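You operate a simulated robot arm through the tools that you are given. There is no shell and no other tool.

You run a simulated robot arm. Do the job below in one go: nothing can be reset, and whatever is moved stays where it is left.

## Task
Brush the crumbs into the crumb pan and tip them into the cream bowl.
Fine: brush and pan go back. Set down upright: table brush.

The check looks at the end state, three seconds after you hand in, the way a careful person would. Anything else that was tipped, shoved, dropped, spilled or broken makes it a failure.

## Robot
A 7-joint arm with a two-finger parallel gripper, fixed in place. Base frame: the origin is at the foot of the arm, x ahead of it, y to its left, z up; the work surface is at about z = 0.75. Units: m, rad, N and s.
Its first joint turns from -2.601 to 2.601 rad. Payload 3.43 kg.
The TCP is the grasp point between the finger pads, 0.03 m short of the fingertips. In the tool frame z runs along the fingers and y along their closing line. Largest opening 0.094 m; finger width 0.028, thickness 0.01; the body of the gripper, 0.05 by 0.096 m, starts 0.055 m behind the TCP.
Orientation is that of the tool frame in the base frame, as a unit quaternion [w, x, y, z]. With the fingers straight down and closing along the base's y, the tool's x points along the base's -x, its y along +y and its z along -z.

## Interface
- The arm moves only by the tool nudge_tool. Its argument "increments" is a list of rows, each an object of numbers (a shift or turn left out is 0, a gripper value left out holds the last): "grip": the closure in counts, from 0 (fully open) to 255 (shut); "dx", "dy", "dz": the shift along the base's x, y, z in units of 25 mm (1.0 is 25 mm); "rx", "ry", "rz": the turn, a rotation vector about the base's x, y, z in units of 4 degrees (1.0 is 4 degrees). In form: [{"grip": .., "dx": .., "dy": .., "dz": .., "rx": .., "ry": .., "rz": ..}, ...]. A call has 1 to 20 rows; each row shifts and turns the commanded pose from where the row before left it. A call with a number of a shift or a turn outside -1 to 1 is refused whole. Each row takes 0.2 s and may step no farther than 0.05 m and 0.15 rad from the row before; otherwise, or with a gripper value out of range, the whole call is refused. A pose out of reach is approached as far as the arm can. The call stops where the force on the tool passes 40 N (or 10 N more than at its start, if that is more) or the arm is blocked; 0.2 s more then pass. The fingers move at their own pace (about 0.045 m/s each) and stop on an object; they squeeze with about 24 N. The grip force told is the motor's: it shows also when the fingers shut on nothing. Time passes only in rows, and 0.2 s behind the last, so rows that do not move let the fingers close. It gives the time, the measured TCP pose, the force on the tool (base axes), the opening and the grip force at its end, in the units of the frame above (readings bear some noise), with the torque about the TCP (base axes, N m) and any sound that the robot's microphone picked up, and new pictures: "show" is both (left out), scene, wrist or none.
- Cameras (640 x 400 px; columns grow to the right, rows downward): "scene" is fixed at [0.0493, -0.6487, 1.3209]; the picture's right is [-0.11, -0.99, 0.00], its down [-0.60, 0.06, -0.80] and it looks along [0.79, -0.08, -0.61] (base axes); focal length 346 px, centre (320, 200). "wrist" rides on the gripper at [0.076, 0.014, -0.102] in the tool frame; the picture's right is [-0.18, 0.98, 0.00], its down [-0.75, -0.14, -0.64] and it looks along [-0.63, -0.12, 0.77] (tool axes); focal length 243 px, centre (320, 200). There is no depth. A picture from a camera that has moved, and an enlarged one, comes with that camera's place and axes in the base frame and with its lens.
- close_up(camera, box): a new picture of the part [left, top, right, bottom] of that camera's present view, enlarged. No time passes.
- finish_job(): hands the job in; it is judged then, once.

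Places have to be worked out from the pictures, the camera data and where the tool is seen. Open the gripper and draw the arm clear of the work before you hand the job in, unless the task says otherwise.

The tools are called by a JSON object that holds its "api" and its "payload". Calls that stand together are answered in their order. nudge_tool: Moves the arm, as the interface text tells. Its arguments: {"type":"object","properties":{"increments":{"type":"array","items":{"type":"object","properties":{"grip":{"type":"number"},"dx":{"type":"number"},"dy":{"type":"number"},"dz":{"type":"number"},"rx":{"type":"number"},"ry":{"type":"number"},"rz":{"type":"number"}}}},"show":{"type":"string","enum":["both","scene","wrist","none"]}},"required":["increments"]} The other tools are called the same way: close_up (camera, box) takes an enlarged picture of a part of a camera's view; finish_job () hands the job in.

At the start:

```text
t: 0.0
position: [0.4547, -0.5738, 1.099]
tool_rot: [-0.001, 0.0, 1.0, 0.0]
force: [1.3, 0.0, 0.3]
ft_torque: [0.01, -0.01, -0.01]
grip_width: 0.0942
grasp_force: 0.1
```

scene: 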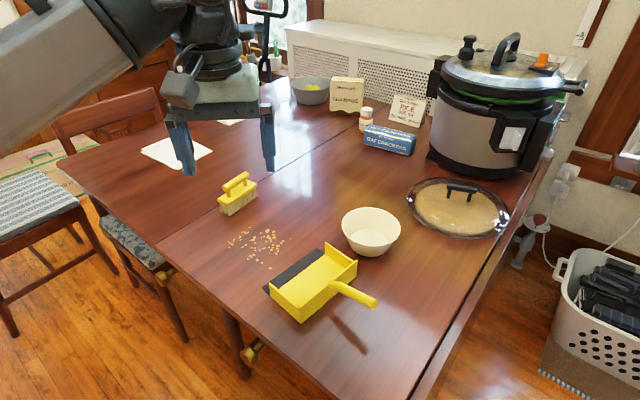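
wrist: 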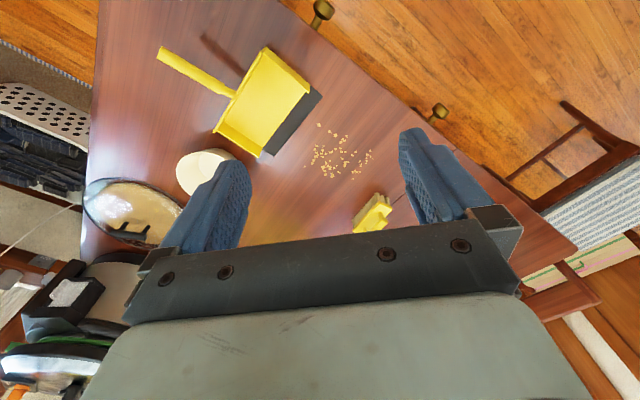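

I'll start by looking closely at the objects: brush, crumbs, pan and bowl.

{"api": "close_up", "payload": {"camera": "scene", "box": [200, 160, 400, 340]}}

{"api": "close_up", "payload": {"camera": "scene", "box": [205, 160, 295, 270]}}

{"api": "close_up", "payload": {"camera": "wrist", "box": [140, 20, 420, 250]}}

```text
2.22 times, centred on (300, 250) of scene
camera zoom: at [0.0493, -0.6487, 1.3209], right [-0.11, -0.99, 0.0], down [-0.6, 0.06, -0.8], along [0.79, -0.08, -0.61], focal length 768 px, centre (364, 89)
```

zoom: 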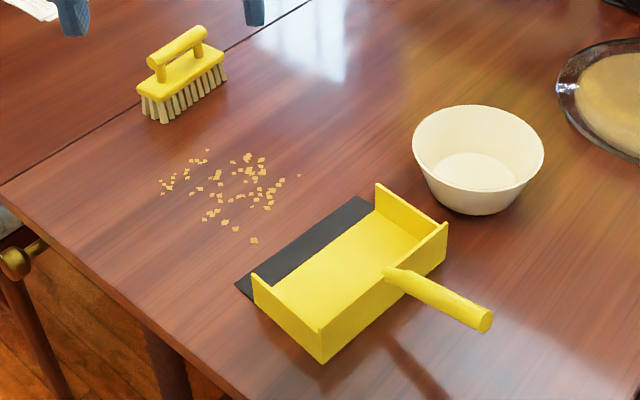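

```text
3.64 times, centred on (250, 215) of scene
camera zoom: at [0.0493, -0.6487, 1.3209], right [-0.11, -0.99, 0.0], down [-0.6, 0.06, -0.8], along [0.79, -0.08, -0.61], focal length 1258 px, centre (574, 146)
```

zoom: 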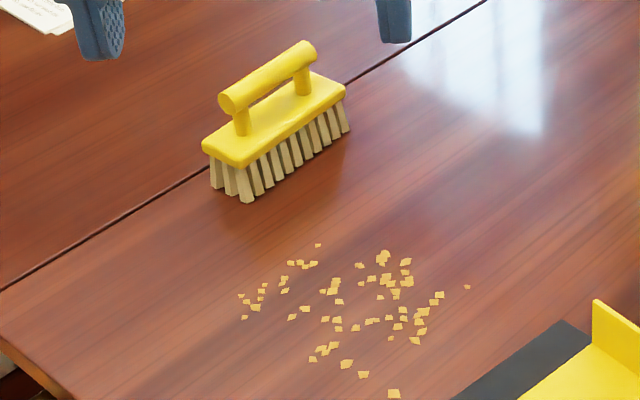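

```text
1.74 times, centred on (280, 135) of wrist
camera zoom: at [0.377, -0.5596, 1.2025], right [0.18, 0.98, 0.0], down [0.75, -0.14, 0.64], along [0.63, -0.12, -0.77], focal length 422 px, centre (390, 313)
```

zoom: 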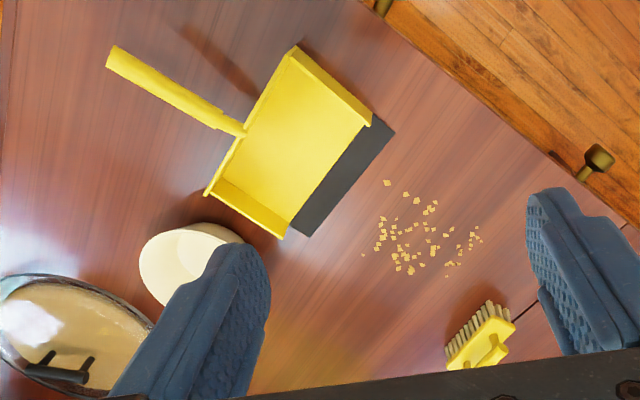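

The brush looks to be centred near (0.797, -0.510), with its bar at about z 0.822 and its long axis at about -42°. The pan lip runs at about -51°, facing the crumbs. I'll move the open gripper above the brush, turning it to match, and take a closer view.

{"api": "nudge_tool", "payload": {"increments": [{"grip": 0, "dx": 0.95, "dy": 0.18, "dz": -0.43, "rz": -0.75}, {"dx": 0.95, "dy": 0.18, "dz": -0.43, "rz": -0.75}, {"dx": 0.95, "dy": 0.18, "dz": -0.43, "rz": -0.75}, {"dx": 0.95, "dy": 0.18, "dz": -0.43, "rz": -0.75}, {"dx": 0.95, "dy": 0.18, "dz": -0.43, "rz": -0.75}, {"dx": 0.95, "dy": 0.18, "dz": -0.43, "rz": -0.75}, {"dx": 0.95, "dy": 0.18, "dz": -0.43, "rz": -0.75}, {"dx": 0.95, "dy": 0.18, "dz": -0.43, "rz": -0.75}, {"dx": 0.95, "dy": 0.18, "dz": -0.43, "rz": -0.75}, {"dx": 0.95, "dy": 0.18, "dz": -0.43, "rz": -0.75}, {"dx": 0.95, "dy": 0.18, "dz": -0.43, "rz": -0.75}, {"dx": 0.95, "dy": 0.18, "dz": -0.43, "rz": -0.75}, {"dx": 0.95, "dy": 0.18, "dz": -0.43, "rz": -0.75}, {"dx": 0.95, "dy": 0.18, "dz": -0.43, "rz": -0.75}, {}], "show": "both"}}

```text
t: 3.2
position: [0.787, -0.511, 0.9481]
tool_rot: [0.0, 0.359, 0.933, 0.0]
force: [-0.3, 0.1, -0.4]
ft_torque: [0.01, -0.04, 0.0]
grip_width: 0.0937
grasp_force: 0.1
camera wrist: at [0.739, -0.4495, 1.0521], right [0.8, 0.61, 0.0], down [0.46, -0.61, 0.64], along [0.39, -0.51, -0.77], focal length 243 px, centre (320, 200)
```

scene: 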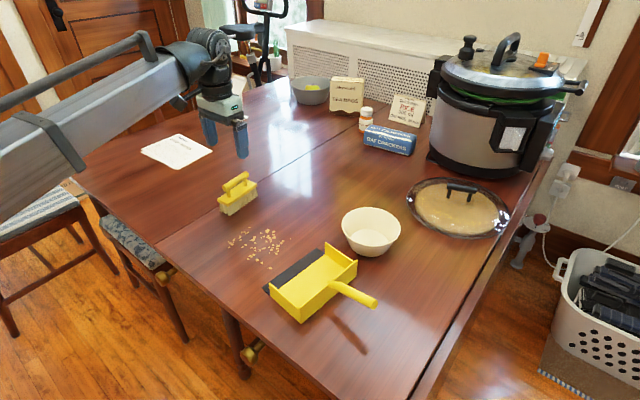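
wrist: 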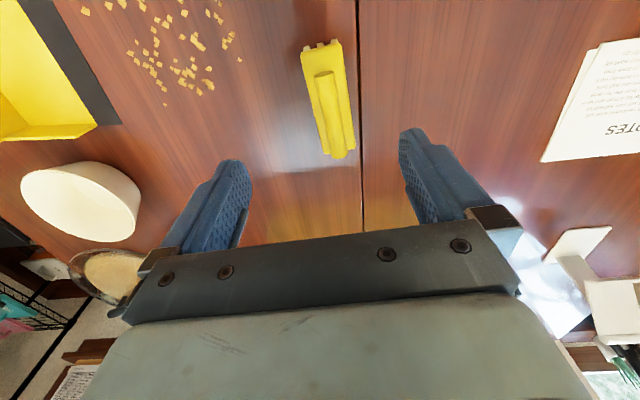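

The brush is clear in the wrist view, slightly ahead of the tool. I'll take enlarged pictures to fix its position and heights.

{"api": "close_up", "payload": {"camera": "wrist", "box": [260, 20, 420, 180]}}

{"api": "close_up", "payload": {"camera": "scene", "box": [205, 160, 275, 225]}}

{"api": "close_up", "payload": {"camera": "scene", "box": [250, 230, 390, 340]}}

```text
2.50 times, centred on (340, 100) of wrist
camera zoom: at [0.739, -0.4495, 1.0521], right [0.8, 0.61, 0.0], down [0.46, -0.61, 0.64], along [0.39, -0.51, -0.77], focal length 606 px, centre (270, 450)
```

zoom: 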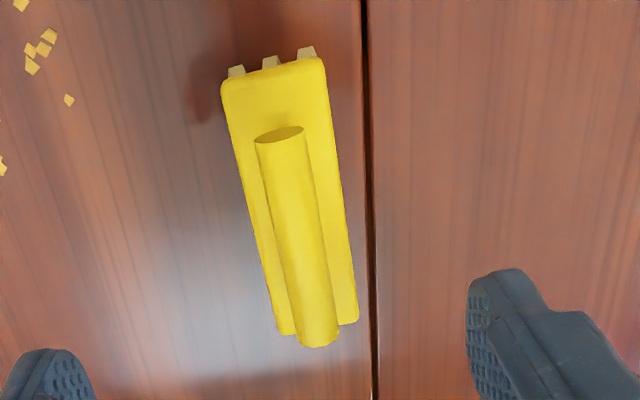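

```text
6.15 times, centred on (240, 192) of scene
camera zoom: at [0.0493, -0.6487, 1.3209], right [-0.11, -0.99, 0.0], down [-0.6, 0.06, -0.8], along [0.79, -0.08, -0.61], focal length 2128 px, centre (812, 246)
```

zoom: 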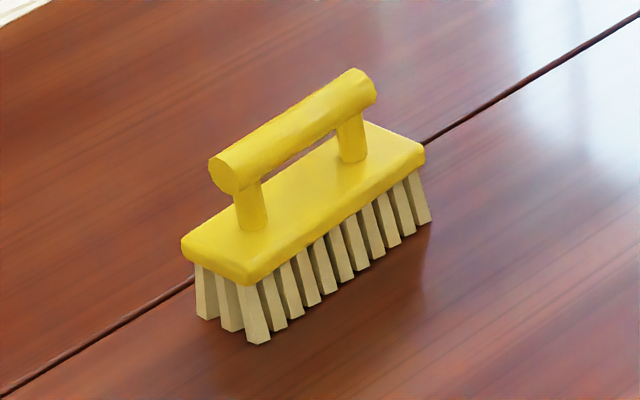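

```text
3.64 times, centred on (320, 285) of scene
camera zoom: at [0.0493, -0.6487, 1.3209], right [-0.11, -0.99, 0.0], down [-0.6, 0.06, -0.8], along [0.79, -0.08, -0.61], focal length 1258 px, centre (320, -109)
```

zoom: 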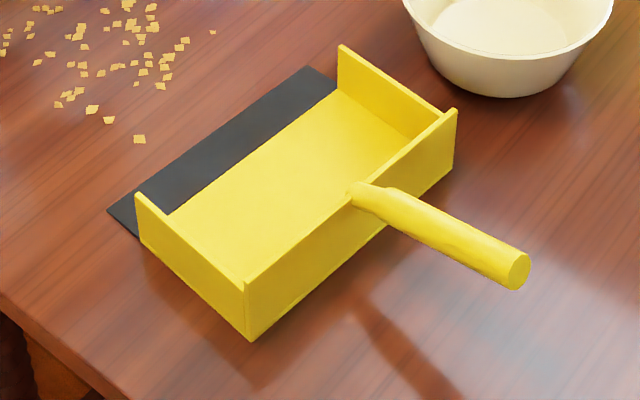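

The bar centre works out at about (0.802, -0.511, 0.820), diameter about 19 mm, and the block top at about 0.789. I'll shift forward 15 mm and lower the open fingers so they straddle the bar with their tips just above the block.

{"api": "nudge_tool", "payload": {"increments": [{"dx": 0.6, "dy": 0.0}, {"dz": -0.9}, {"dz": -0.9}, {"dz": -0.9}, {"dz": -0.9}, {"dz": -0.7}, {"dz": -0.4}, {}], "show": "both"}}

```text
t: 5.0
position: [0.8015, -0.5113, 0.8303]
tool_rot: [0.001, 0.359, 0.933, -0.001]
force: [-0.3, -0.1, -0.3]
ft_torque: [0.0, 0.01, 0.03]
grip_width: 0.094
grasp_force: 0.0
camera wrist: at [0.7537, -0.4496, 0.9333], right [0.79, 0.61, 0.0], down [0.47, -0.61, 0.64], along [0.39, -0.51, -0.77], focal length 243 px, centre (320, 200)
```

scene: 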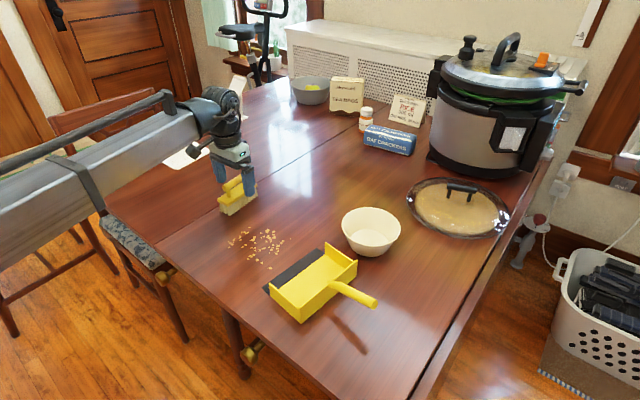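
wrist: 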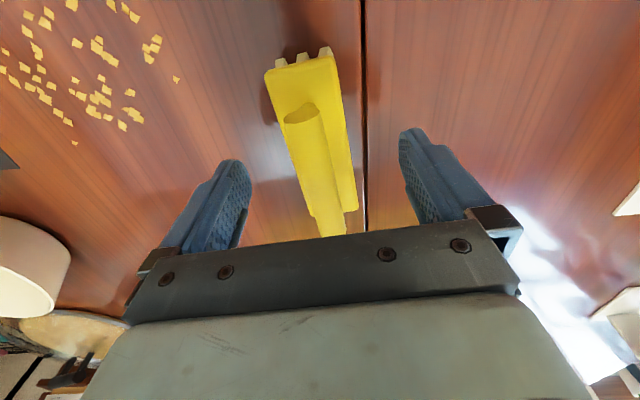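

The bar sits between the fingers. I'll lower 3 mm more and close on it.

{"api": "nudge_tool", "payload": {"increments": [{"dz": -0.12}, {"grip": 255}, {}, {}, {}, {}, {}, {}], "show": "both"}}

```text
t: 6.8
position: [0.8001, -0.511, 0.8269]
tool_rot: [0.001, 0.358, 0.934, 0.0]
force: [0.0, 0.0, 2.4]
ft_torque: [0.0, -0.02, -0.03]
grip_width: 0.0209
grasp_force: 24.2
camera wrist: at [0.7539, -0.4494, 0.9302], right [0.79, 0.61, 0.0], down [0.47, -0.61, 0.64], along [0.39, -0.51, -0.77], focal length 243 px, centre (320, 200)
```

scene: 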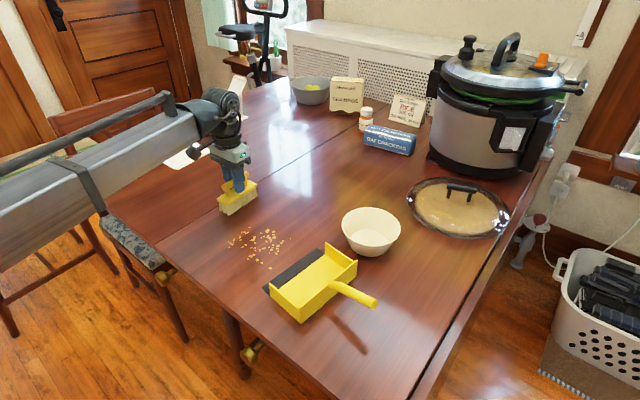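
wrist: 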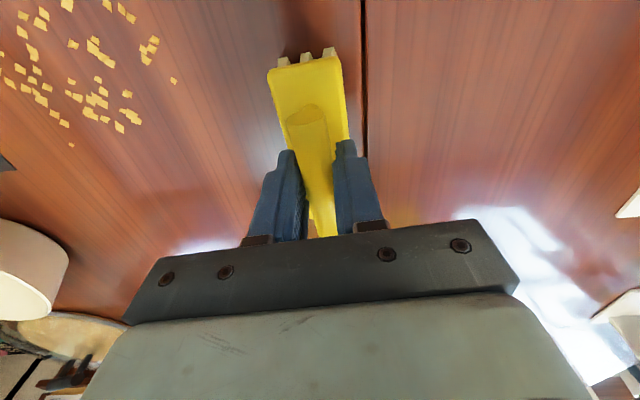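

The brush is held (opening 21 mm, 24 N), and at TCP z ≈ 0.827 the bristles rest on the table. I'll lift it, turn about -9° more so it lies parallel to the pan lip, and bring it up behind the crumbs for a look.

{"api": "nudge_tool", "payload": {"increments": [{"dz": 0.8}, {"dz": 0.9}, {"dz": 0.8}, {"rz": -0.75, "dx": -0.8, "dy": 0.06}, {"rz": -0.75, "dx": -0.8, "dy": 0.06}, {"rz": -0.75, "dx": -0.8, "dy": 0.06}, {}], "show": "both"}}

```text
t: 8.4
position: [0.741, -0.5065, 0.8893]
tool_rot: [-0.001, 0.431, 0.902, 0.0]
force: [-0.5, 0.2, -1.1]
ft_torque: [0.02, 0.01, 0.01]
grip_width: 0.0169
grasp_force: 23.8
camera wrist: at [0.7035, -0.4389, 0.9928], right [0.88, 0.47, 0.0], down [0.36, -0.67, 0.64], along [0.3, -0.57, -0.77], focal length 243 px, centre (320, 200)
```

scene: 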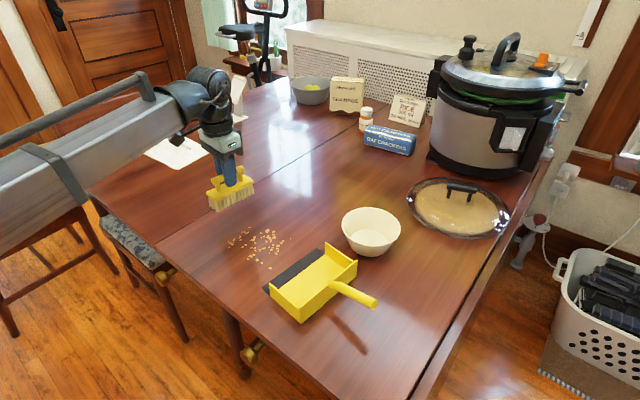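
wrist: 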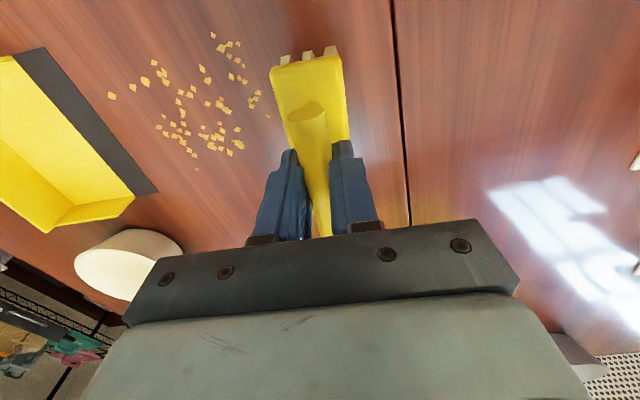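

The grip opening dropped from 21 to 17 mm, so the brush may have shifted in the fingers. I'll check the hold up close.

{"api": "close_up", "payload": {"camera": "scene", "box": [190, 110, 270, 220]}}

{"api": "close_up", "payload": {"camera": "wrist", "box": [230, 30, 400, 250]}}

{"api": "close_up", "payload": {"camera": "wrist", "box": [0, 20, 290, 220]}}

```text
3.64 times, centred on (230, 165) of scene
camera zoom: at [0.0493, -0.6487, 1.3209], right [-0.11, -0.99, 0.0], down [-0.6, 0.06, -0.8], along [0.79, -0.08, -0.61], focal length 1258 px, centre (647, 327)
```

zoom: 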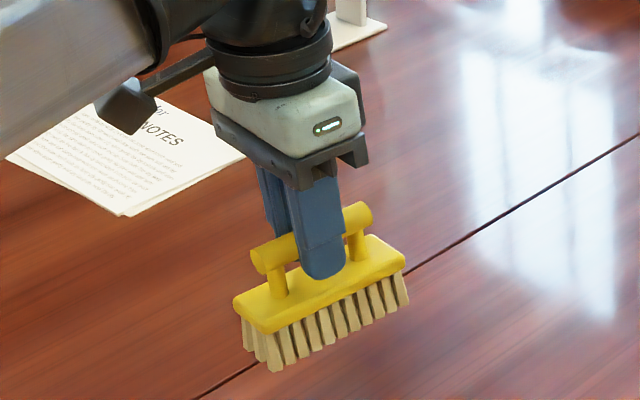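

```text
1.82 times, centred on (315, 140) of wrist
camera zoom: at [0.7035, -0.4389, 0.9928], right [0.88, 0.47, 0.0], down [0.36, -0.67, 0.64], along [0.3, -0.57, -0.77], focal length 441 px, centre (329, 309)
```

zoom: 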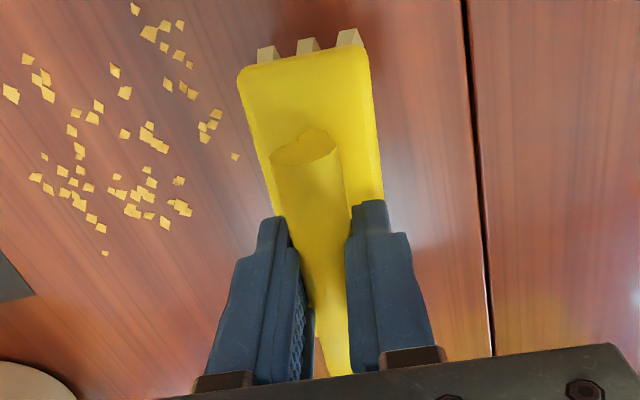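

```text
2.00 times, centred on (145, 120) of wrist
camera zoom: at [0.7035, -0.4389, 0.9928], right [0.88, 0.47, 0.0], down [0.36, -0.67, 0.64], along [0.3, -0.57, -0.77], focal length 485 px, centre (670, 360)
```

zoom: 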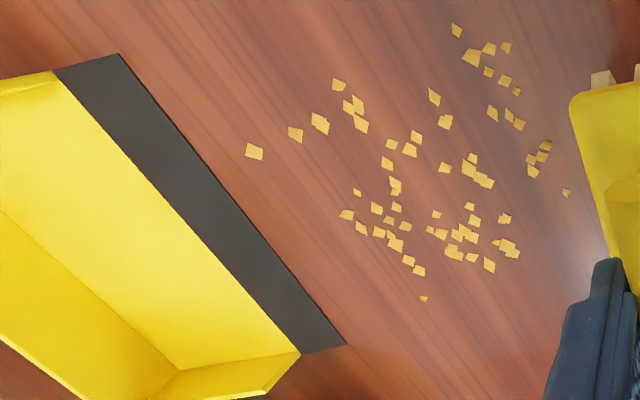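

The hold looks sound and level, with no visible slip. The crumbs lie 3–17 cm in front of the lip and span about ±6 cm across it. I'll move behind them on the near side and lower until the bristles are almost on the table.

{"api": "nudge_tool", "payload": {"increments": [{"dx": -0.7, "dy": 0.22}, {"dx": -0.67, "dy": 0.216}, {"dz": -0.8}, {"dz": -0.8}, {"dz": -0.6}, {"dz": -0.24}, {}], "show": "both"}}

{"api": "close_up", "payload": {"camera": "wrist", "box": [160, 20, 400, 250]}}

{"api": "close_up", "payload": {"camera": "scene", "box": [190, 160, 350, 290]}}

```text
t: 10.0
position: [0.7092, -0.4958, 0.8308]
tool_rot: [0.002, 0.43, 0.903, 0.0]
force: [7.2, 2.8, 30.9]
ft_torque: [0.17, 0.03, -0.03]
grip_width: 0.0173
grasp_force: 23.9
camera wrist: at [0.6709, -0.427, 0.9341], right [0.88, 0.48, 0.0], down [0.36, -0.67, 0.64], along [0.31, -0.57, -0.76], focal length 243 px, centre (320, 200)
```

scene: 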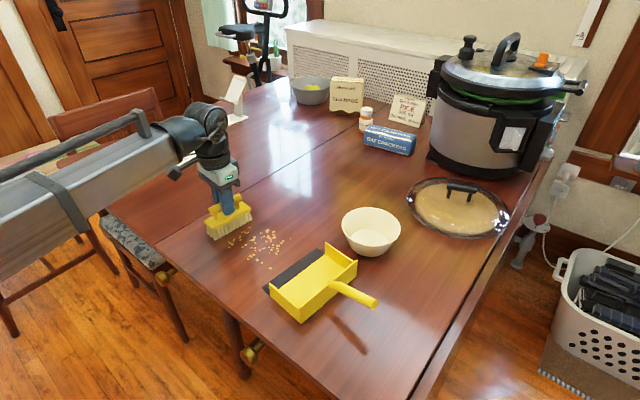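
wrist: 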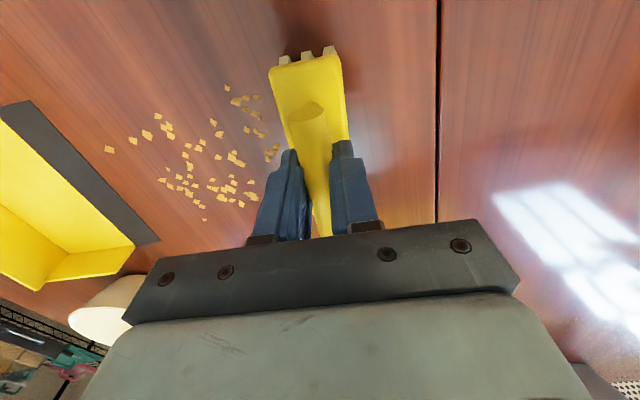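

```text
1.74 times, centred on (280, 135) of wrist
camera zoom: at [0.6709, -0.427, 0.9341], right [0.88, 0.48, 0.0], down [0.36, -0.67, 0.64], along [0.31, -0.57, -0.76], focal length 422 px, centre (390, 313)
```

zoom: 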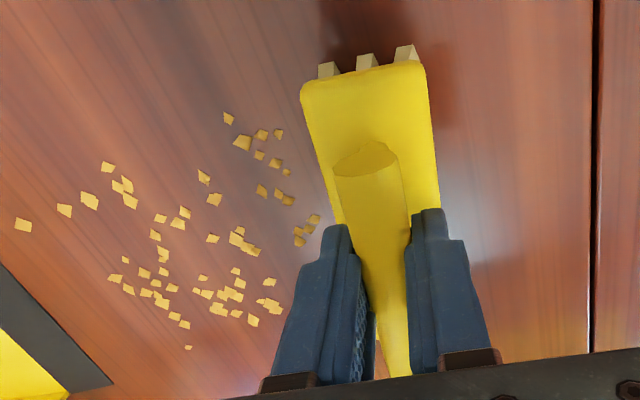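

```text
3.08 times, centred on (270, 225) of scene
camera zoom: at [0.0493, -0.6487, 1.3209], right [-0.11, -0.99, 0.0], down [-0.6, 0.06, -0.8], along [0.79, -0.08, -0.61], focal length 1064 px, centre (474, 123)
```

zoom: 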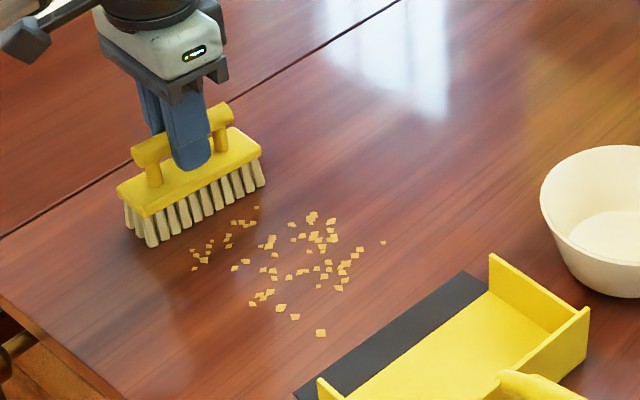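

Contact came earlier than expected (31 N at z 0.831), so the brush sits about 4 mm lower in the grip than I assumed. I'll back off to a light touch, check the force, and then make a first short sweep toward the lip.

{"api": "nudge_tool", "payload": {"increments": [{"dz": 0.07}, {}], "show": "none"}}

```text
t: 10.6
position: [0.7083, -0.4952, 0.8317]
tool_rot: [0.001, 0.43, 0.903, 0.0]
force: [8.3, 0.1, 19.6]
ft_torque: [-0.31, -0.4, 0.08]
grip_width: 0.0171
grasp_force: 24.1
```

Still 20 N of contact, so I'll ease up a little more.

{"api": "nudge_tool", "payload": {"increments": [{"dz": 0.05}, {}], "show": "none"}}

```text
t: 11.2
position: [0.7081, -0.4956, 0.8308]
tool_rot: [0.0, 0.43, 0.903, -0.001]
force: [1.6, -0.6, 4.6]
ft_torque: [-0.35, -0.29, 0.07]
grip_width: 0.0171
grasp_force: 24.2
```

Light contact now, at 4.6 N. I'll sweep straight toward the lip and stop with the bristles about 3 cm short of it.

{"api": "nudge_tool", "payload": {"increments": [{"dx": -0.524, "dy": -0.465}, {"dx": -0.524, "dy": -0.465}, {"dx": -0.524, "dy": -0.465}, {"dx": -0.524, "dy": -0.465}, {"dx": -0.524, "dy": -0.465}, {"dx": -0.524, "dy": -0.465}, {"dx": -0.524, "dy": -0.465}, {"dx": -0.524, "dy": -0.465}, {}], "show": "both"}}

{"api": "close_up", "payload": {"camera": "scene", "box": [190, 180, 370, 330]}}

{"api": "close_up", "payload": {"camera": "wrist", "box": [120, 0, 400, 250]}}

```text
t: 13.2
position: [0.6026, -0.5877, 0.8315]
tool_rot: [0.0, 0.431, 0.902, 0.0]
force: [-0.4, 0.0, -1.6]
ft_torque: [0.03, 0.05, 0.02]
grip_width: 0.0172
grasp_force: 23.5
camera wrist: at [0.5656, -0.52, 0.9347], right [0.88, 0.48, 0.0], down [0.36, -0.67, 0.64], along [0.31, -0.57, -0.77], focal length 243 px, centre (320, 200)
```

scene: 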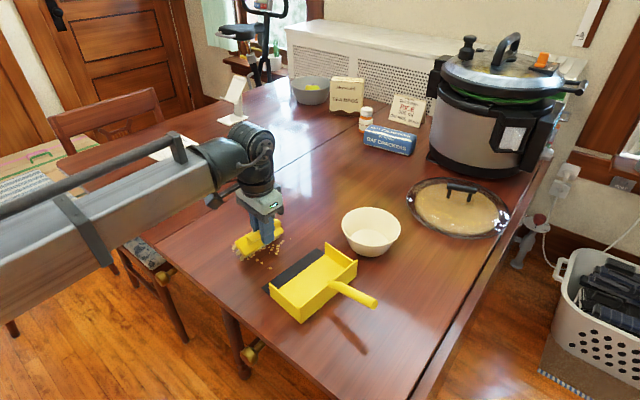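
wrist: 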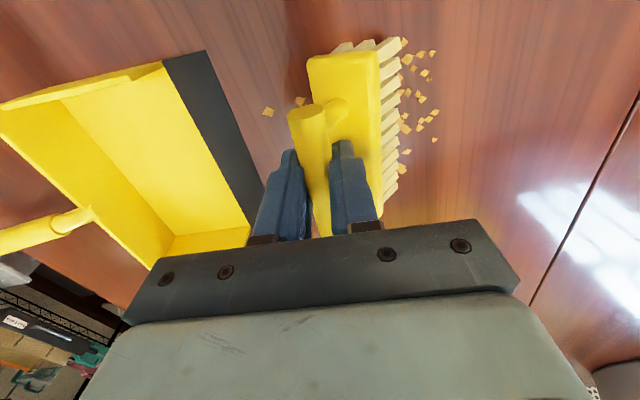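

```text
2.67 times, centred on (280, 255) of scene
camera zoom: at [0.0493, -0.6487, 1.3209], right [-0.11, -0.99, 0.0], down [-0.6, 0.06, -0.8], along [0.79, -0.08, -0.61], focal length 922 px, centre (427, 53)
```

zoom: 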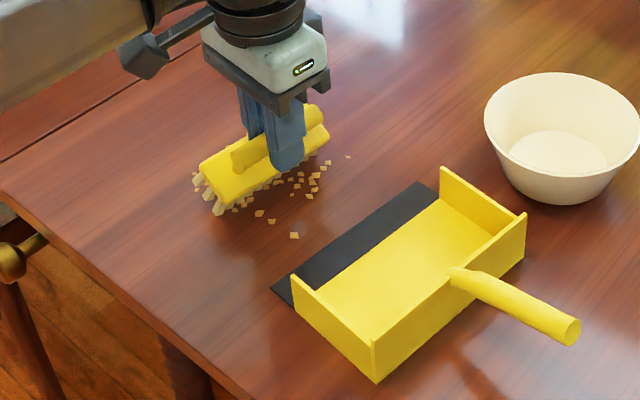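

```text
1.60 times, centred on (260, 125) of wrist
camera zoom: at [0.5656, -0.52, 0.9347], right [0.88, 0.48, 0.0], down [0.36, -0.67, 0.64], along [0.31, -0.57, -0.77], focal length 388 px, centre (416, 320)
```

zoom: 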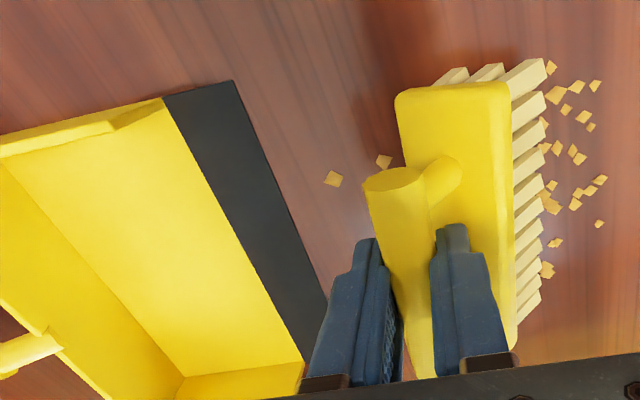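

The brush has rolled about its round bar in the fingers, with the bristles trailing back, so it passed over the crumbs. I'll lift it clear and measure the tilt. Then I'll set it down level and re-grip it on the flat sides of the block.

{"api": "nudge_tool", "payload": {"increments": [{"dz": 0.6}, {"dz": 0.9}, {"dz": 0.9}, {}], "show": "both"}}

{"api": "close_up", "payload": {"camera": "scene", "box": [200, 140, 340, 290]}}

{"api": "close_up", "payload": {"camera": "wrist", "box": [200, 0, 460, 250]}}

```text
t: 14.2
position: [0.6033, -0.5881, 0.8916]
tool_rot: [0.0, 0.43, 0.903, -0.001]
force: [0.5, 0.4, -1.3]
ft_torque: [-0.04, 0.05, -0.02]
grip_width: 0.0172
grasp_force: 23.7
camera wrist: at [0.5659, -0.5204, 0.9952], right [0.88, 0.48, 0.0], down [0.36, -0.67, 0.64], along [0.31, -0.57, -0.77], focal length 243 px, centre (320, 200)
```

scene: 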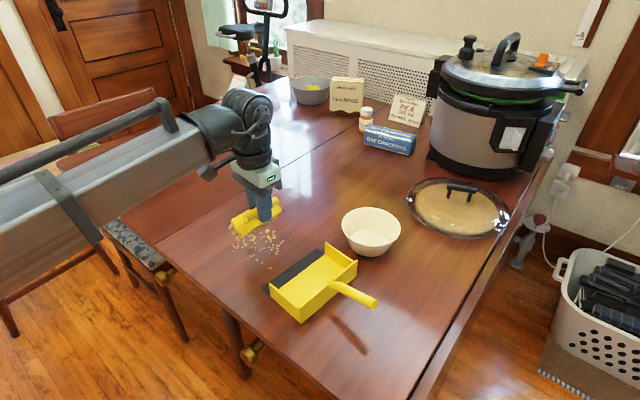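
wrist: 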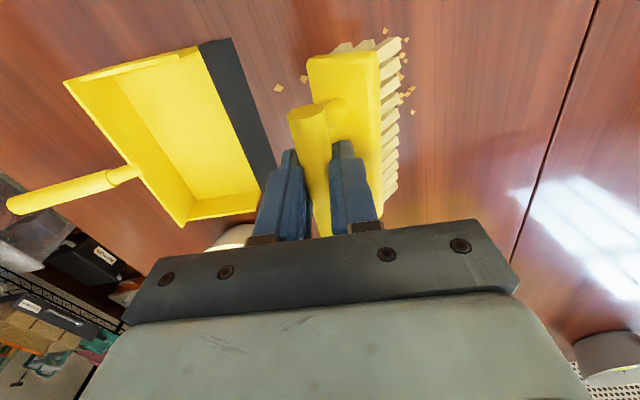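

```text
2.67 times, centred on (270, 215) of scene
camera zoom: at [0.0493, -0.6487, 1.3209], right [-0.11, -0.99, 0.0], down [-0.6, 0.06, -0.8], along [0.79, -0.08, -0.61], focal length 922 px, centre (453, 160)
```

zoom: 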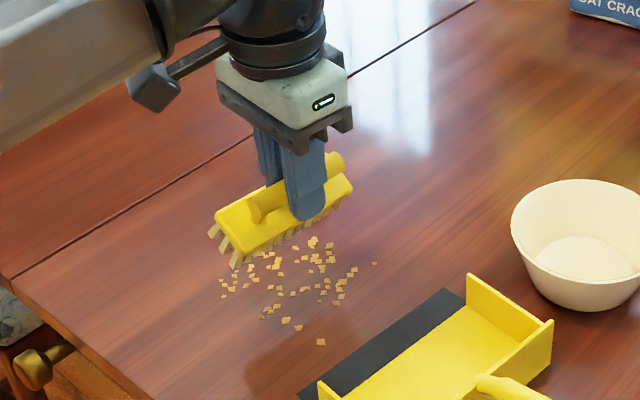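

```text
1.60 times, centred on (330, 125) of wrist
camera zoom: at [0.5659, -0.5204, 0.9952], right [0.88, 0.48, 0.0], down [0.36, -0.67, 0.64], along [0.31, -0.57, -0.77], focal length 388 px, centre (304, 320)
```

zoom: 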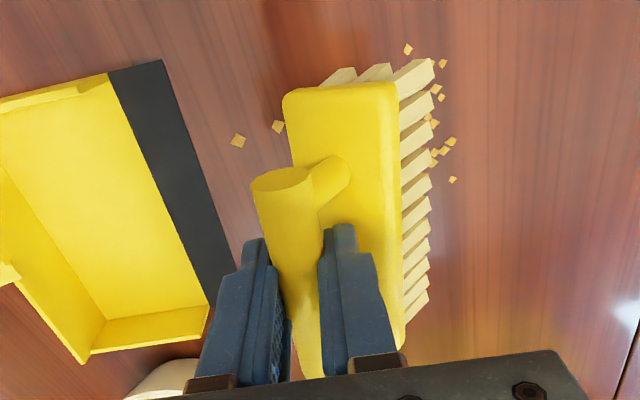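

The brush is rolled about 36° in the grip, with the bristles toward +n (away from the pan). I'll move back behind the crumbs while tilting the tool the same amount the other way, so the brush itself comes upright.

{"api": "nudge_tool", "payload": {"increments": [{"dx": 0.671, "dy": 0.468, "dz": 0.1, "rx": -0.629, "ry": 0.777}, {"dx": 0.671, "dy": 0.468, "dz": 0.1, "rx": -0.629, "ry": 0.777}, {"dx": 0.671, "dy": 0.468, "dz": 0.1, "rx": -0.629, "ry": 0.777}, {"dx": 0.671, "dy": 0.468, "dz": 0.1, "rx": -0.629, "ry": 0.777}, {"dx": 0.671, "dy": 0.468, "dz": 0.1, "rx": -0.629, "ry": 0.777}, {"dx": 0.671, "dy": 0.468, "dz": 0.1, "rx": -0.629, "ry": 0.777}, {"dx": 0.671, "dy": 0.468, "dz": 0.1, "rx": -0.629, "ry": 0.777}, {"dx": 0.671, "dy": 0.468, "dz": 0.1, "rx": -0.629, "ry": 0.777}, {"dx": 0.671, "dy": 0.468, "dz": 0.1, "rx": -0.629, "ry": 0.777}, {}], "show": "both"}}

{"api": "close_up", "payload": {"camera": "scene", "box": [180, 100, 300, 230]}}

{"api": "close_up", "payload": {"camera": "wrist", "box": [200, 0, 460, 250]}}

```text
t: 16.4
position: [0.7529, -0.4814, 0.9148]
tool_rot: [-0.133, 0.41, 0.858, -0.28]
force: [-0.3, 1.1, -1.0]
ft_torque: [0.0, 0.0, -0.02]
grip_width: 0.017
grasp_force: 24.1
camera wrist: at [0.7599, -0.3777, 0.9897], right [0.73, 0.36, -0.58], down [0.68, -0.42, 0.6], along [-0.03, -0.84, -0.55], focal length 243 px, centre (320, 200)
```

scene: 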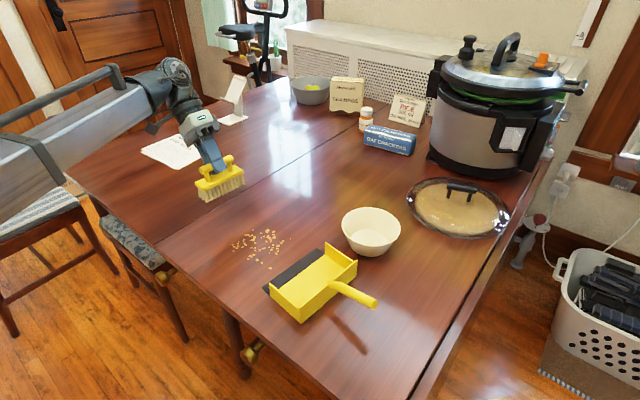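
wrist: 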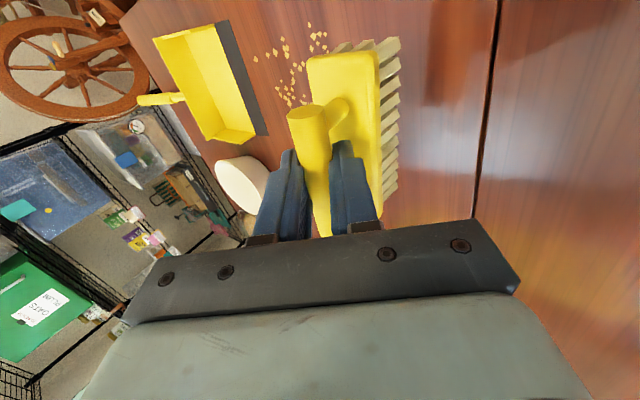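

```text
3.08 times, centred on (240, 165) of scene
camera zoom: at [0.0493, -0.6487, 1.3209], right [-0.11, -0.99, 0.0], down [-0.6, 0.06, -0.8], along [0.79, -0.08, -0.61], focal length 1064 px, centre (566, 308)
```

zoom: 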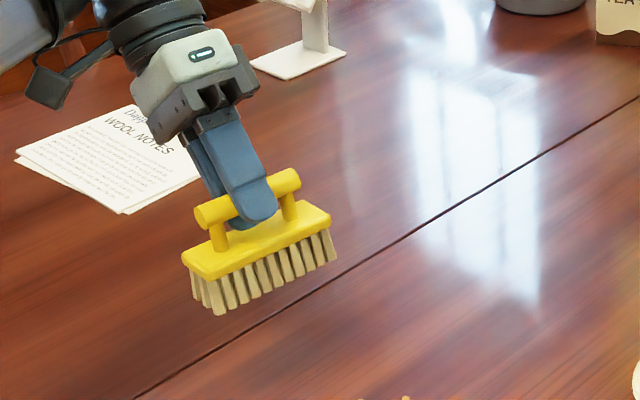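

```text
1.60 times, centred on (330, 125) of wrist
camera zoom: at [0.7599, -0.3777, 0.9897], right [0.73, 0.36, -0.58], down [0.68, -0.42, 0.6], along [-0.03, -0.84, -0.55], focal length 388 px, centre (304, 320)
```

zoom: 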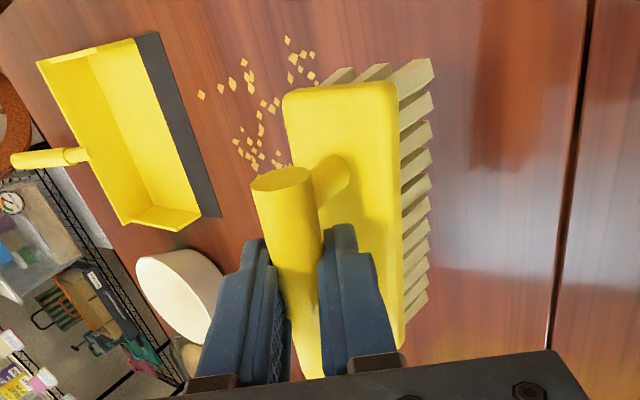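

The brush now hangs close to upright over a clear patch. I'll lower it toward the table, slowly at the end.

{"api": "nudge_tool", "payload": {"increments": [{"dz": -0.9}, {"dz": -0.9}, {"dz": -0.8}, {"dz": -0.2}, {"dz": -0.1}, {}], "show": "scene"}}

{"api": "close_up", "payload": {"camera": "scene", "box": [180, 130, 300, 250]}}

```text
t: 17.8
position: [0.7551, -0.4828, 0.8427]
tool_rot: [-0.132, 0.41, 0.858, -0.279]
force: [0.4, 0.7, -0.3]
ft_torque: [0.02, 0.0, -0.03]
grip_width: 0.0173
grasp_force: 23.3
```

scene: 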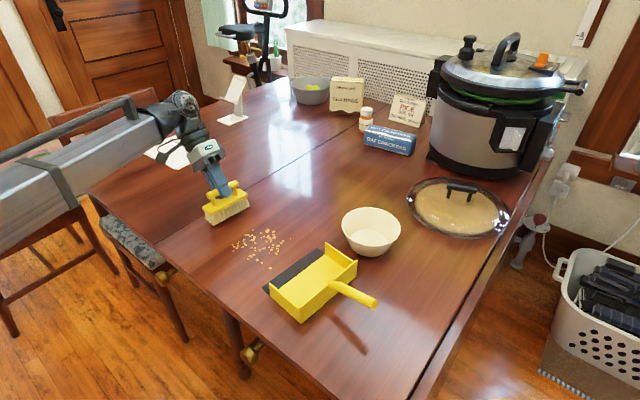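

```text
3.33 times, centred on (240, 190) of scene
camera zoom: at [0.0493, -0.6487, 1.3209], right [-0.11, -0.99, 0.0], down [-0.6, 0.06, -0.8], along [0.79, -0.08, -0.61], focal length 1153 px, centre (587, 233)
```

zoom: 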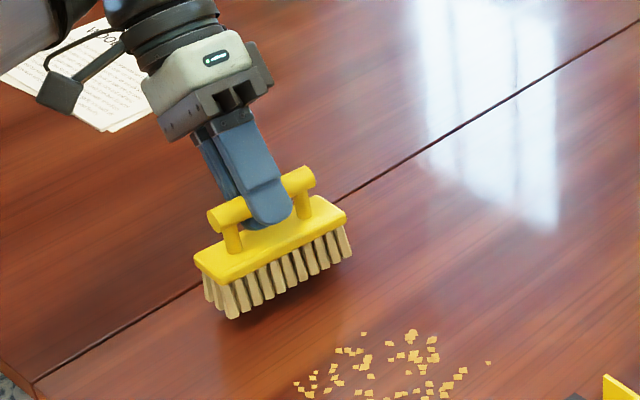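

Nearly at the table and still no contact. I'll go on down in 2 mm steps.

{"api": "nudge_tool", "payload": {"increments": [{"dz": -0.1}, {"dz": -0.1}, {"dz": -0.08}, {}], "show": "none"}}

```text
t: 18.8
position: [0.7539, -0.4827, 0.8343]
tool_rot: [-0.132, 0.41, 0.858, -0.279]
force: [0.1, 0.5, -0.5]
ft_torque: [0.02, -0.03, -0.01]
grip_width: 0.0172
grasp_force: 24.1
```

{"api": "nudge_tool", "payload": {"increments": [{"dz": -0.06}, {"dz": -0.06}, {}], "show": "none"}}

```text
t: 19.6
position: [0.7547, -0.4828, 0.8313]
tool_rot: [-0.132, 0.41, 0.858, -0.278]
force: [0.3, 0.9, -1.4]
ft_torque: [0.05, 0.0, 0.0]
grip_width: 0.017
grasp_force: 23.9
```

No contact yet; I'll keep creeping down.

{"api": "nudge_tool", "payload": {"increments": [{"dz": -0.06}, {"dz": -0.06}, {}], "show": "none"}}

```text
t: 20.4
position: [0.7524, -0.4839, 0.8297]
tool_rot: [-0.132, 0.409, 0.858, -0.281]
force: [-2.7, -5.0, 20.0]
ft_torque: [0.1, 0.26, 0.0]
grip_width: 0.0172
grasp_force: 23.9
```

Contact at about z 0.830. I'll ease off about 1 mm and check that the brush sits flat before letting go.

{"api": "nudge_tool", "payload": {"increments": [{"dz": 0.04}, {}], "show": "scene"}}

{"api": "close_up", "payload": {"camera": "scene", "box": [195, 160, 275, 240]}}

{"api": "close_up", "payload": {"camera": "wrist", "box": [200, 0, 460, 250]}}

```text
t: 21.0
position: [0.7541, -0.4822, 0.8297]
tool_rot: [-0.132, 0.409, 0.859, -0.279]
force: [-1.7, -5.6, 17.1]
ft_torque: [-0.16, 0.15, -0.01]
grip_width: 0.0172
grasp_force: 24.4
```

scene: 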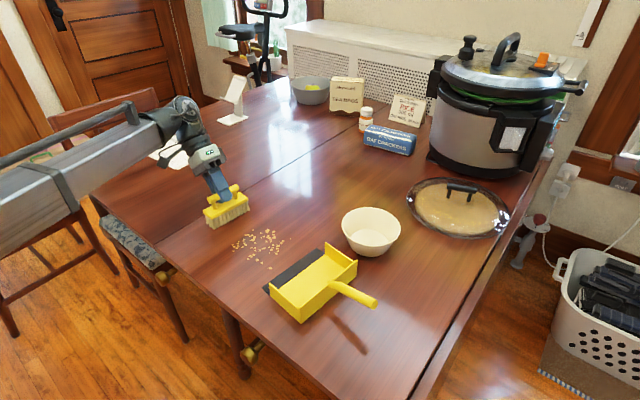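

```text
5.00 times, centred on (235, 200) of scene
camera zoom: at [0.0493, -0.6487, 1.3209], right [-0.11, -0.99, 0.0], down [-0.6, 0.06, -0.8], along [0.79, -0.08, -0.61], focal length 1729 px, centre (745, 200)
```

zoom: 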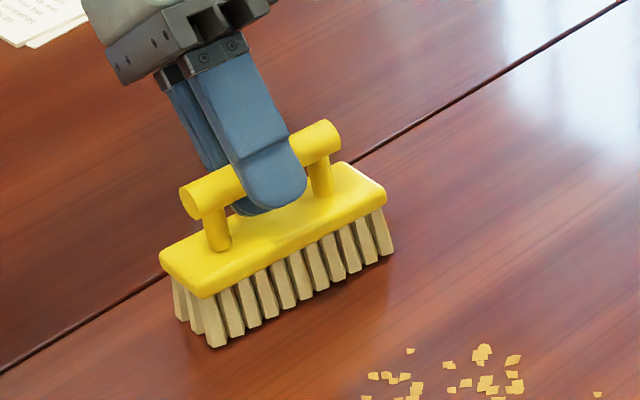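

```text
1.60 times, centred on (330, 125) of wrist
camera zoom: at [0.7609, -0.3784, 0.9054], right [0.73, 0.36, -0.58], down [0.68, -0.42, 0.6], along [-0.03, -0.84, -0.55], focal length 388 px, centre (304, 320)
```

zoom: 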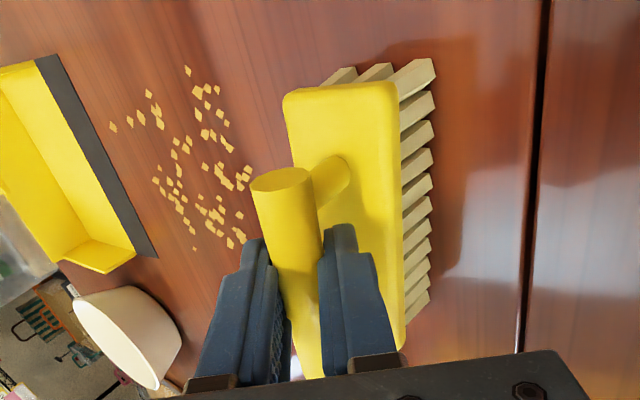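

The brush stands upright. Because the fingers are tilted, I'll open them only a little so they clear the bar, then withdraw along the tool axis.

{"api": "nudge_tool", "payload": {"increments": [{"dz": 0.04}, {"grip": 179}, {}, {}, {"dx": 0.23, "dy": 0.185, "dz": 0.405}, {"dx": 0.457, "dy": 0.37, "dz": 0.809}, {"dx": 0.457, "dy": 0.37, "dz": 0.809}, {"dx": 0.457, "dy": 0.37, "dz": 0.809}, {}], "show": "both"}}

{"api": "close_up", "payload": {"camera": "scene", "box": [195, 160, 275, 240]}}

```text
t: 23.0
position: [0.7945, -0.4518, 0.9019]
tool_rot: [-0.132, 0.41, 0.858, -0.28]
force: [-0.9, 0.8, 0.6]
ft_torque: [0.02, -0.01, 0.03]
grip_width: 0.028
grasp_force: 0.0
camera wrist: at [0.8004, -0.3472, 0.9767], right [0.73, 0.36, -0.58], down [0.68, -0.42, 0.6], along [-0.03, -0.83, -0.55], focal length 243 px, centre (320, 200)
```

scene: 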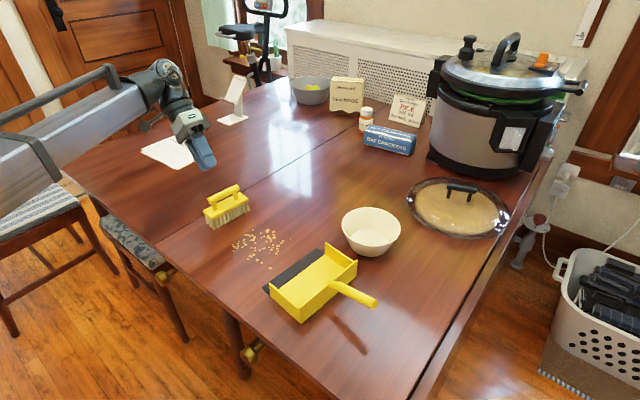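
wrist: 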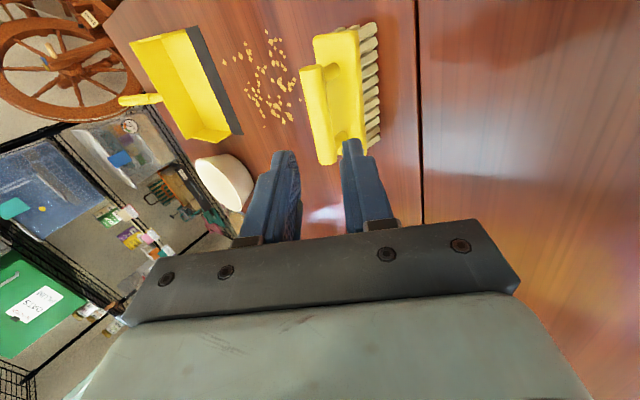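

```text
5.00 times, centred on (235, 200) of scene
camera zoom: at [0.0493, -0.6487, 1.3209], right [-0.11, -0.99, 0.0], down [-0.6, 0.06, -0.8], along [0.79, -0.08, -0.61], focal length 1729 px, centre (745, 200)
```

zoom: 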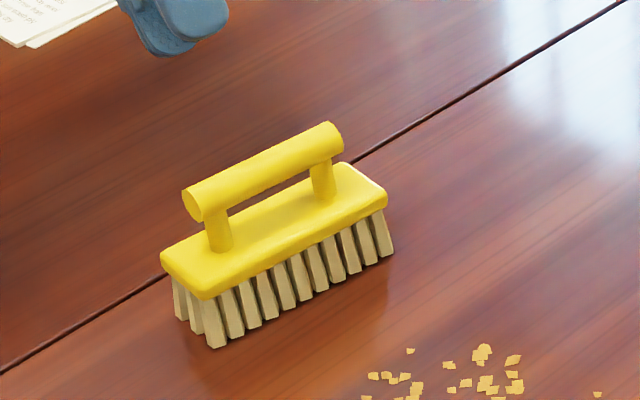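

Brush standing freely. I'll rotate the tool back to vertical above it with the gripper fully open.

{"api": "nudge_tool", "payload": {"increments": [{"grip": 0, "dz": 0.3, "rx": 0.629, "ry": -0.777}, {"dx": -0.23, "dy": -0.169, "rx": 0.629, "ry": -0.777}, {"dx": -0.23, "dy": -0.169, "rx": 0.629, "ry": -0.777}, {"dx": -0.23, "dy": -0.169, "rx": 0.629, "ry": -0.777}, {"dx": -0.23, "dy": -0.169, "rx": 0.629, "ry": -0.777}, {"dx": -0.23, "dy": -0.169, "rx": 0.629, "ry": -0.777}, {"dx": -0.23, "dy": -0.169, "rx": 0.629, "ry": -0.777}, {"dx": -0.23, "dy": -0.169, "rx": 0.629, "ry": -0.777}, {"dx": -0.23, "dy": -0.169, "rx": 0.629, "ry": -0.777}, {}], "show": "both"}}

{"api": "close_up", "payload": {"camera": "wrist", "box": [220, 0, 440, 200]}}

```text
t: 25.2
position: [0.7472, -0.4844, 0.9079]
tool_rot: [0.0, 0.431, 0.903, 0.0]
force: [-0.1, 0.3, 0.0]
ft_torque: [-0.01, 0.01, 0.0]
grip_width: 0.094
grasp_force: 0.0
camera wrist: at [0.7093, -0.4159, 1.0121], right [0.88, 0.48, 0.0], down [0.36, -0.67, 0.64], along [0.31, -0.57, -0.77], focal length 243 px, centre (320, 200)
```

scene: 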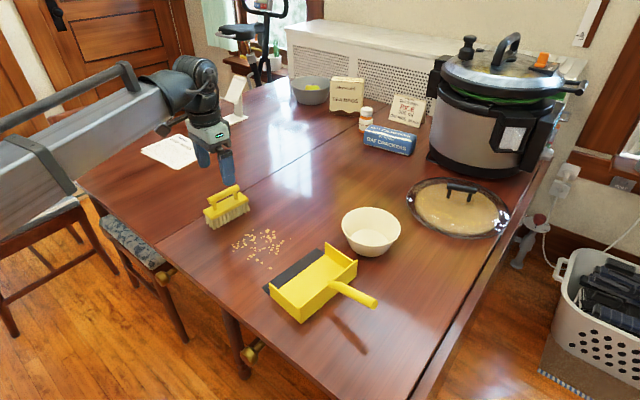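
wrist: 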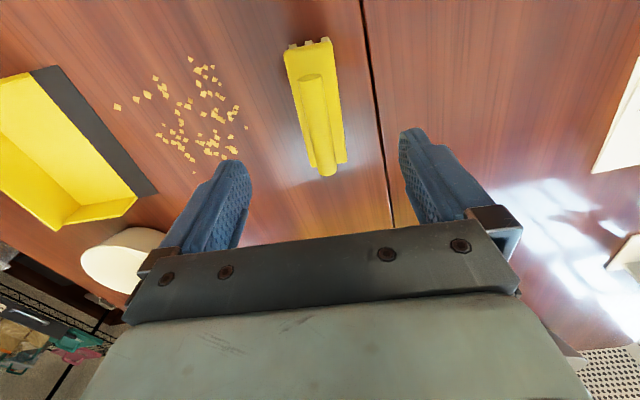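

```text
2.00 times, centred on (330, 100) of wrist
camera zoom: at [0.7093, -0.4159, 1.0121], right [0.88, 0.48, 0.0], down [0.36, -0.67, 0.64], along [0.31, -0.57, -0.77], focal length 485 px, centre (300, 400)
```

zoom: 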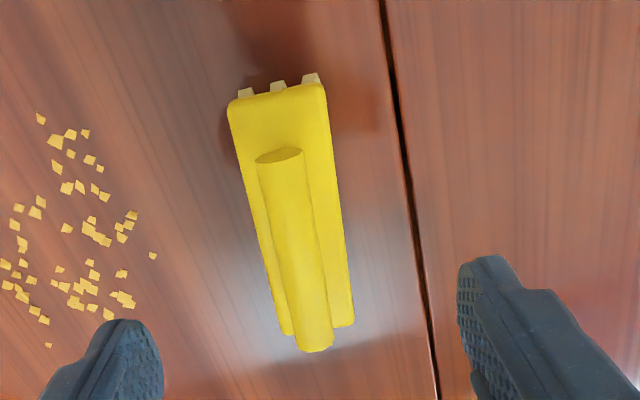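

The brush is centred between the fingers and aligned (centre about (0.750, -0.488)). I'll lower past the bar so the fingers straddle the block, staying just off the table.

{"api": "nudge_tool", "payload": {"increments": [{"dx": 0.1, "dy": -0.13}, {"dz": -0.9}, {"dz": -0.9}, {"dz": -0.9}, {"dz": -0.9}, {"dz": -0.6}, {}], "show": "both"}}

{"api": "close_up", "payload": {"camera": "wrist", "box": [140, 40, 500, 250]}}

{"api": "close_up", "payload": {"camera": "scene", "box": [185, 130, 285, 240]}}

```text
t: 26.8
position: [0.7512, -0.4869, 0.8027]
tool_rot: [0.001, 0.431, 0.903, 0.0]
force: [0.4, 0.6, 0.3]
ft_torque: [0.02, 0.01, -0.01]
grip_width: 0.094
grasp_force: 0.0
camera wrist: at [0.7133, -0.4193, 0.9064], right [0.88, 0.48, 0.0], down [0.36, -0.67, 0.64], along [0.31, -0.57, -0.77], focal length 243 px, centre (320, 200)
```

scene: 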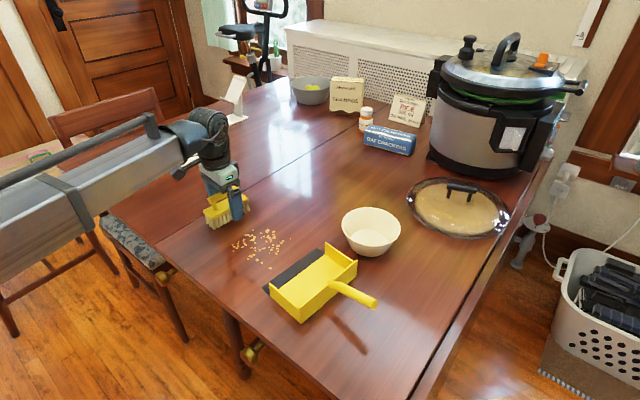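
wrist: 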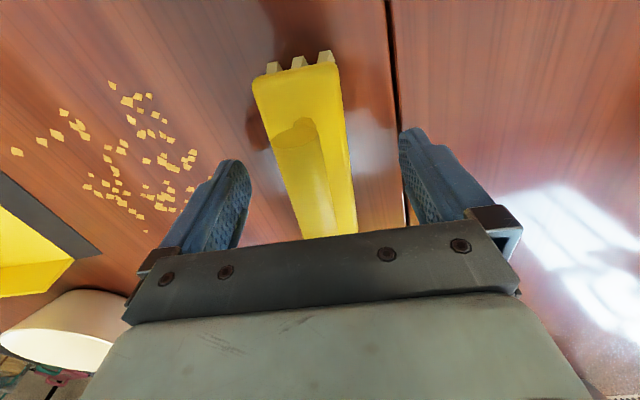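

```text
1.78 times, centred on (320, 145) of wrist
camera zoom: at [0.7133, -0.4193, 0.9064], right [0.88, 0.48, 0.0], down [0.36, -0.67, 0.64], along [0.31, -0.57, -0.77], focal length 431 px, centre (320, 298)
```

zoom: 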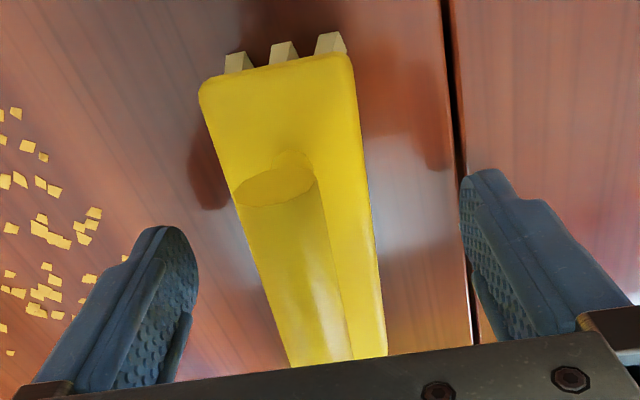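

```text
3.64 times, centred on (235, 185) of scene
camera zoom: at [0.0493, -0.6487, 1.3209], right [-0.11, -0.99, 0.0], down [-0.6, 0.06, -0.8], along [0.79, -0.08, -0.61], focal length 1258 px, centre (629, 254)
```

zoom: 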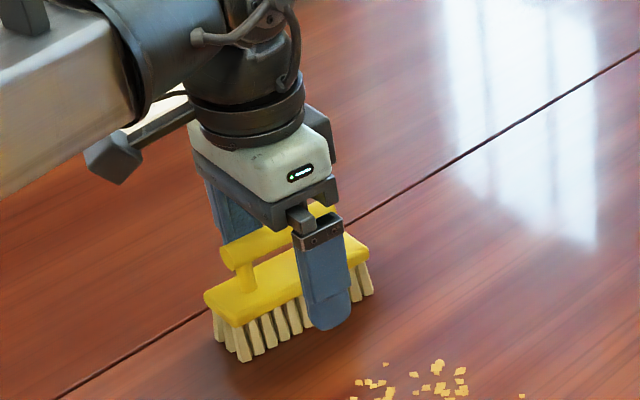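

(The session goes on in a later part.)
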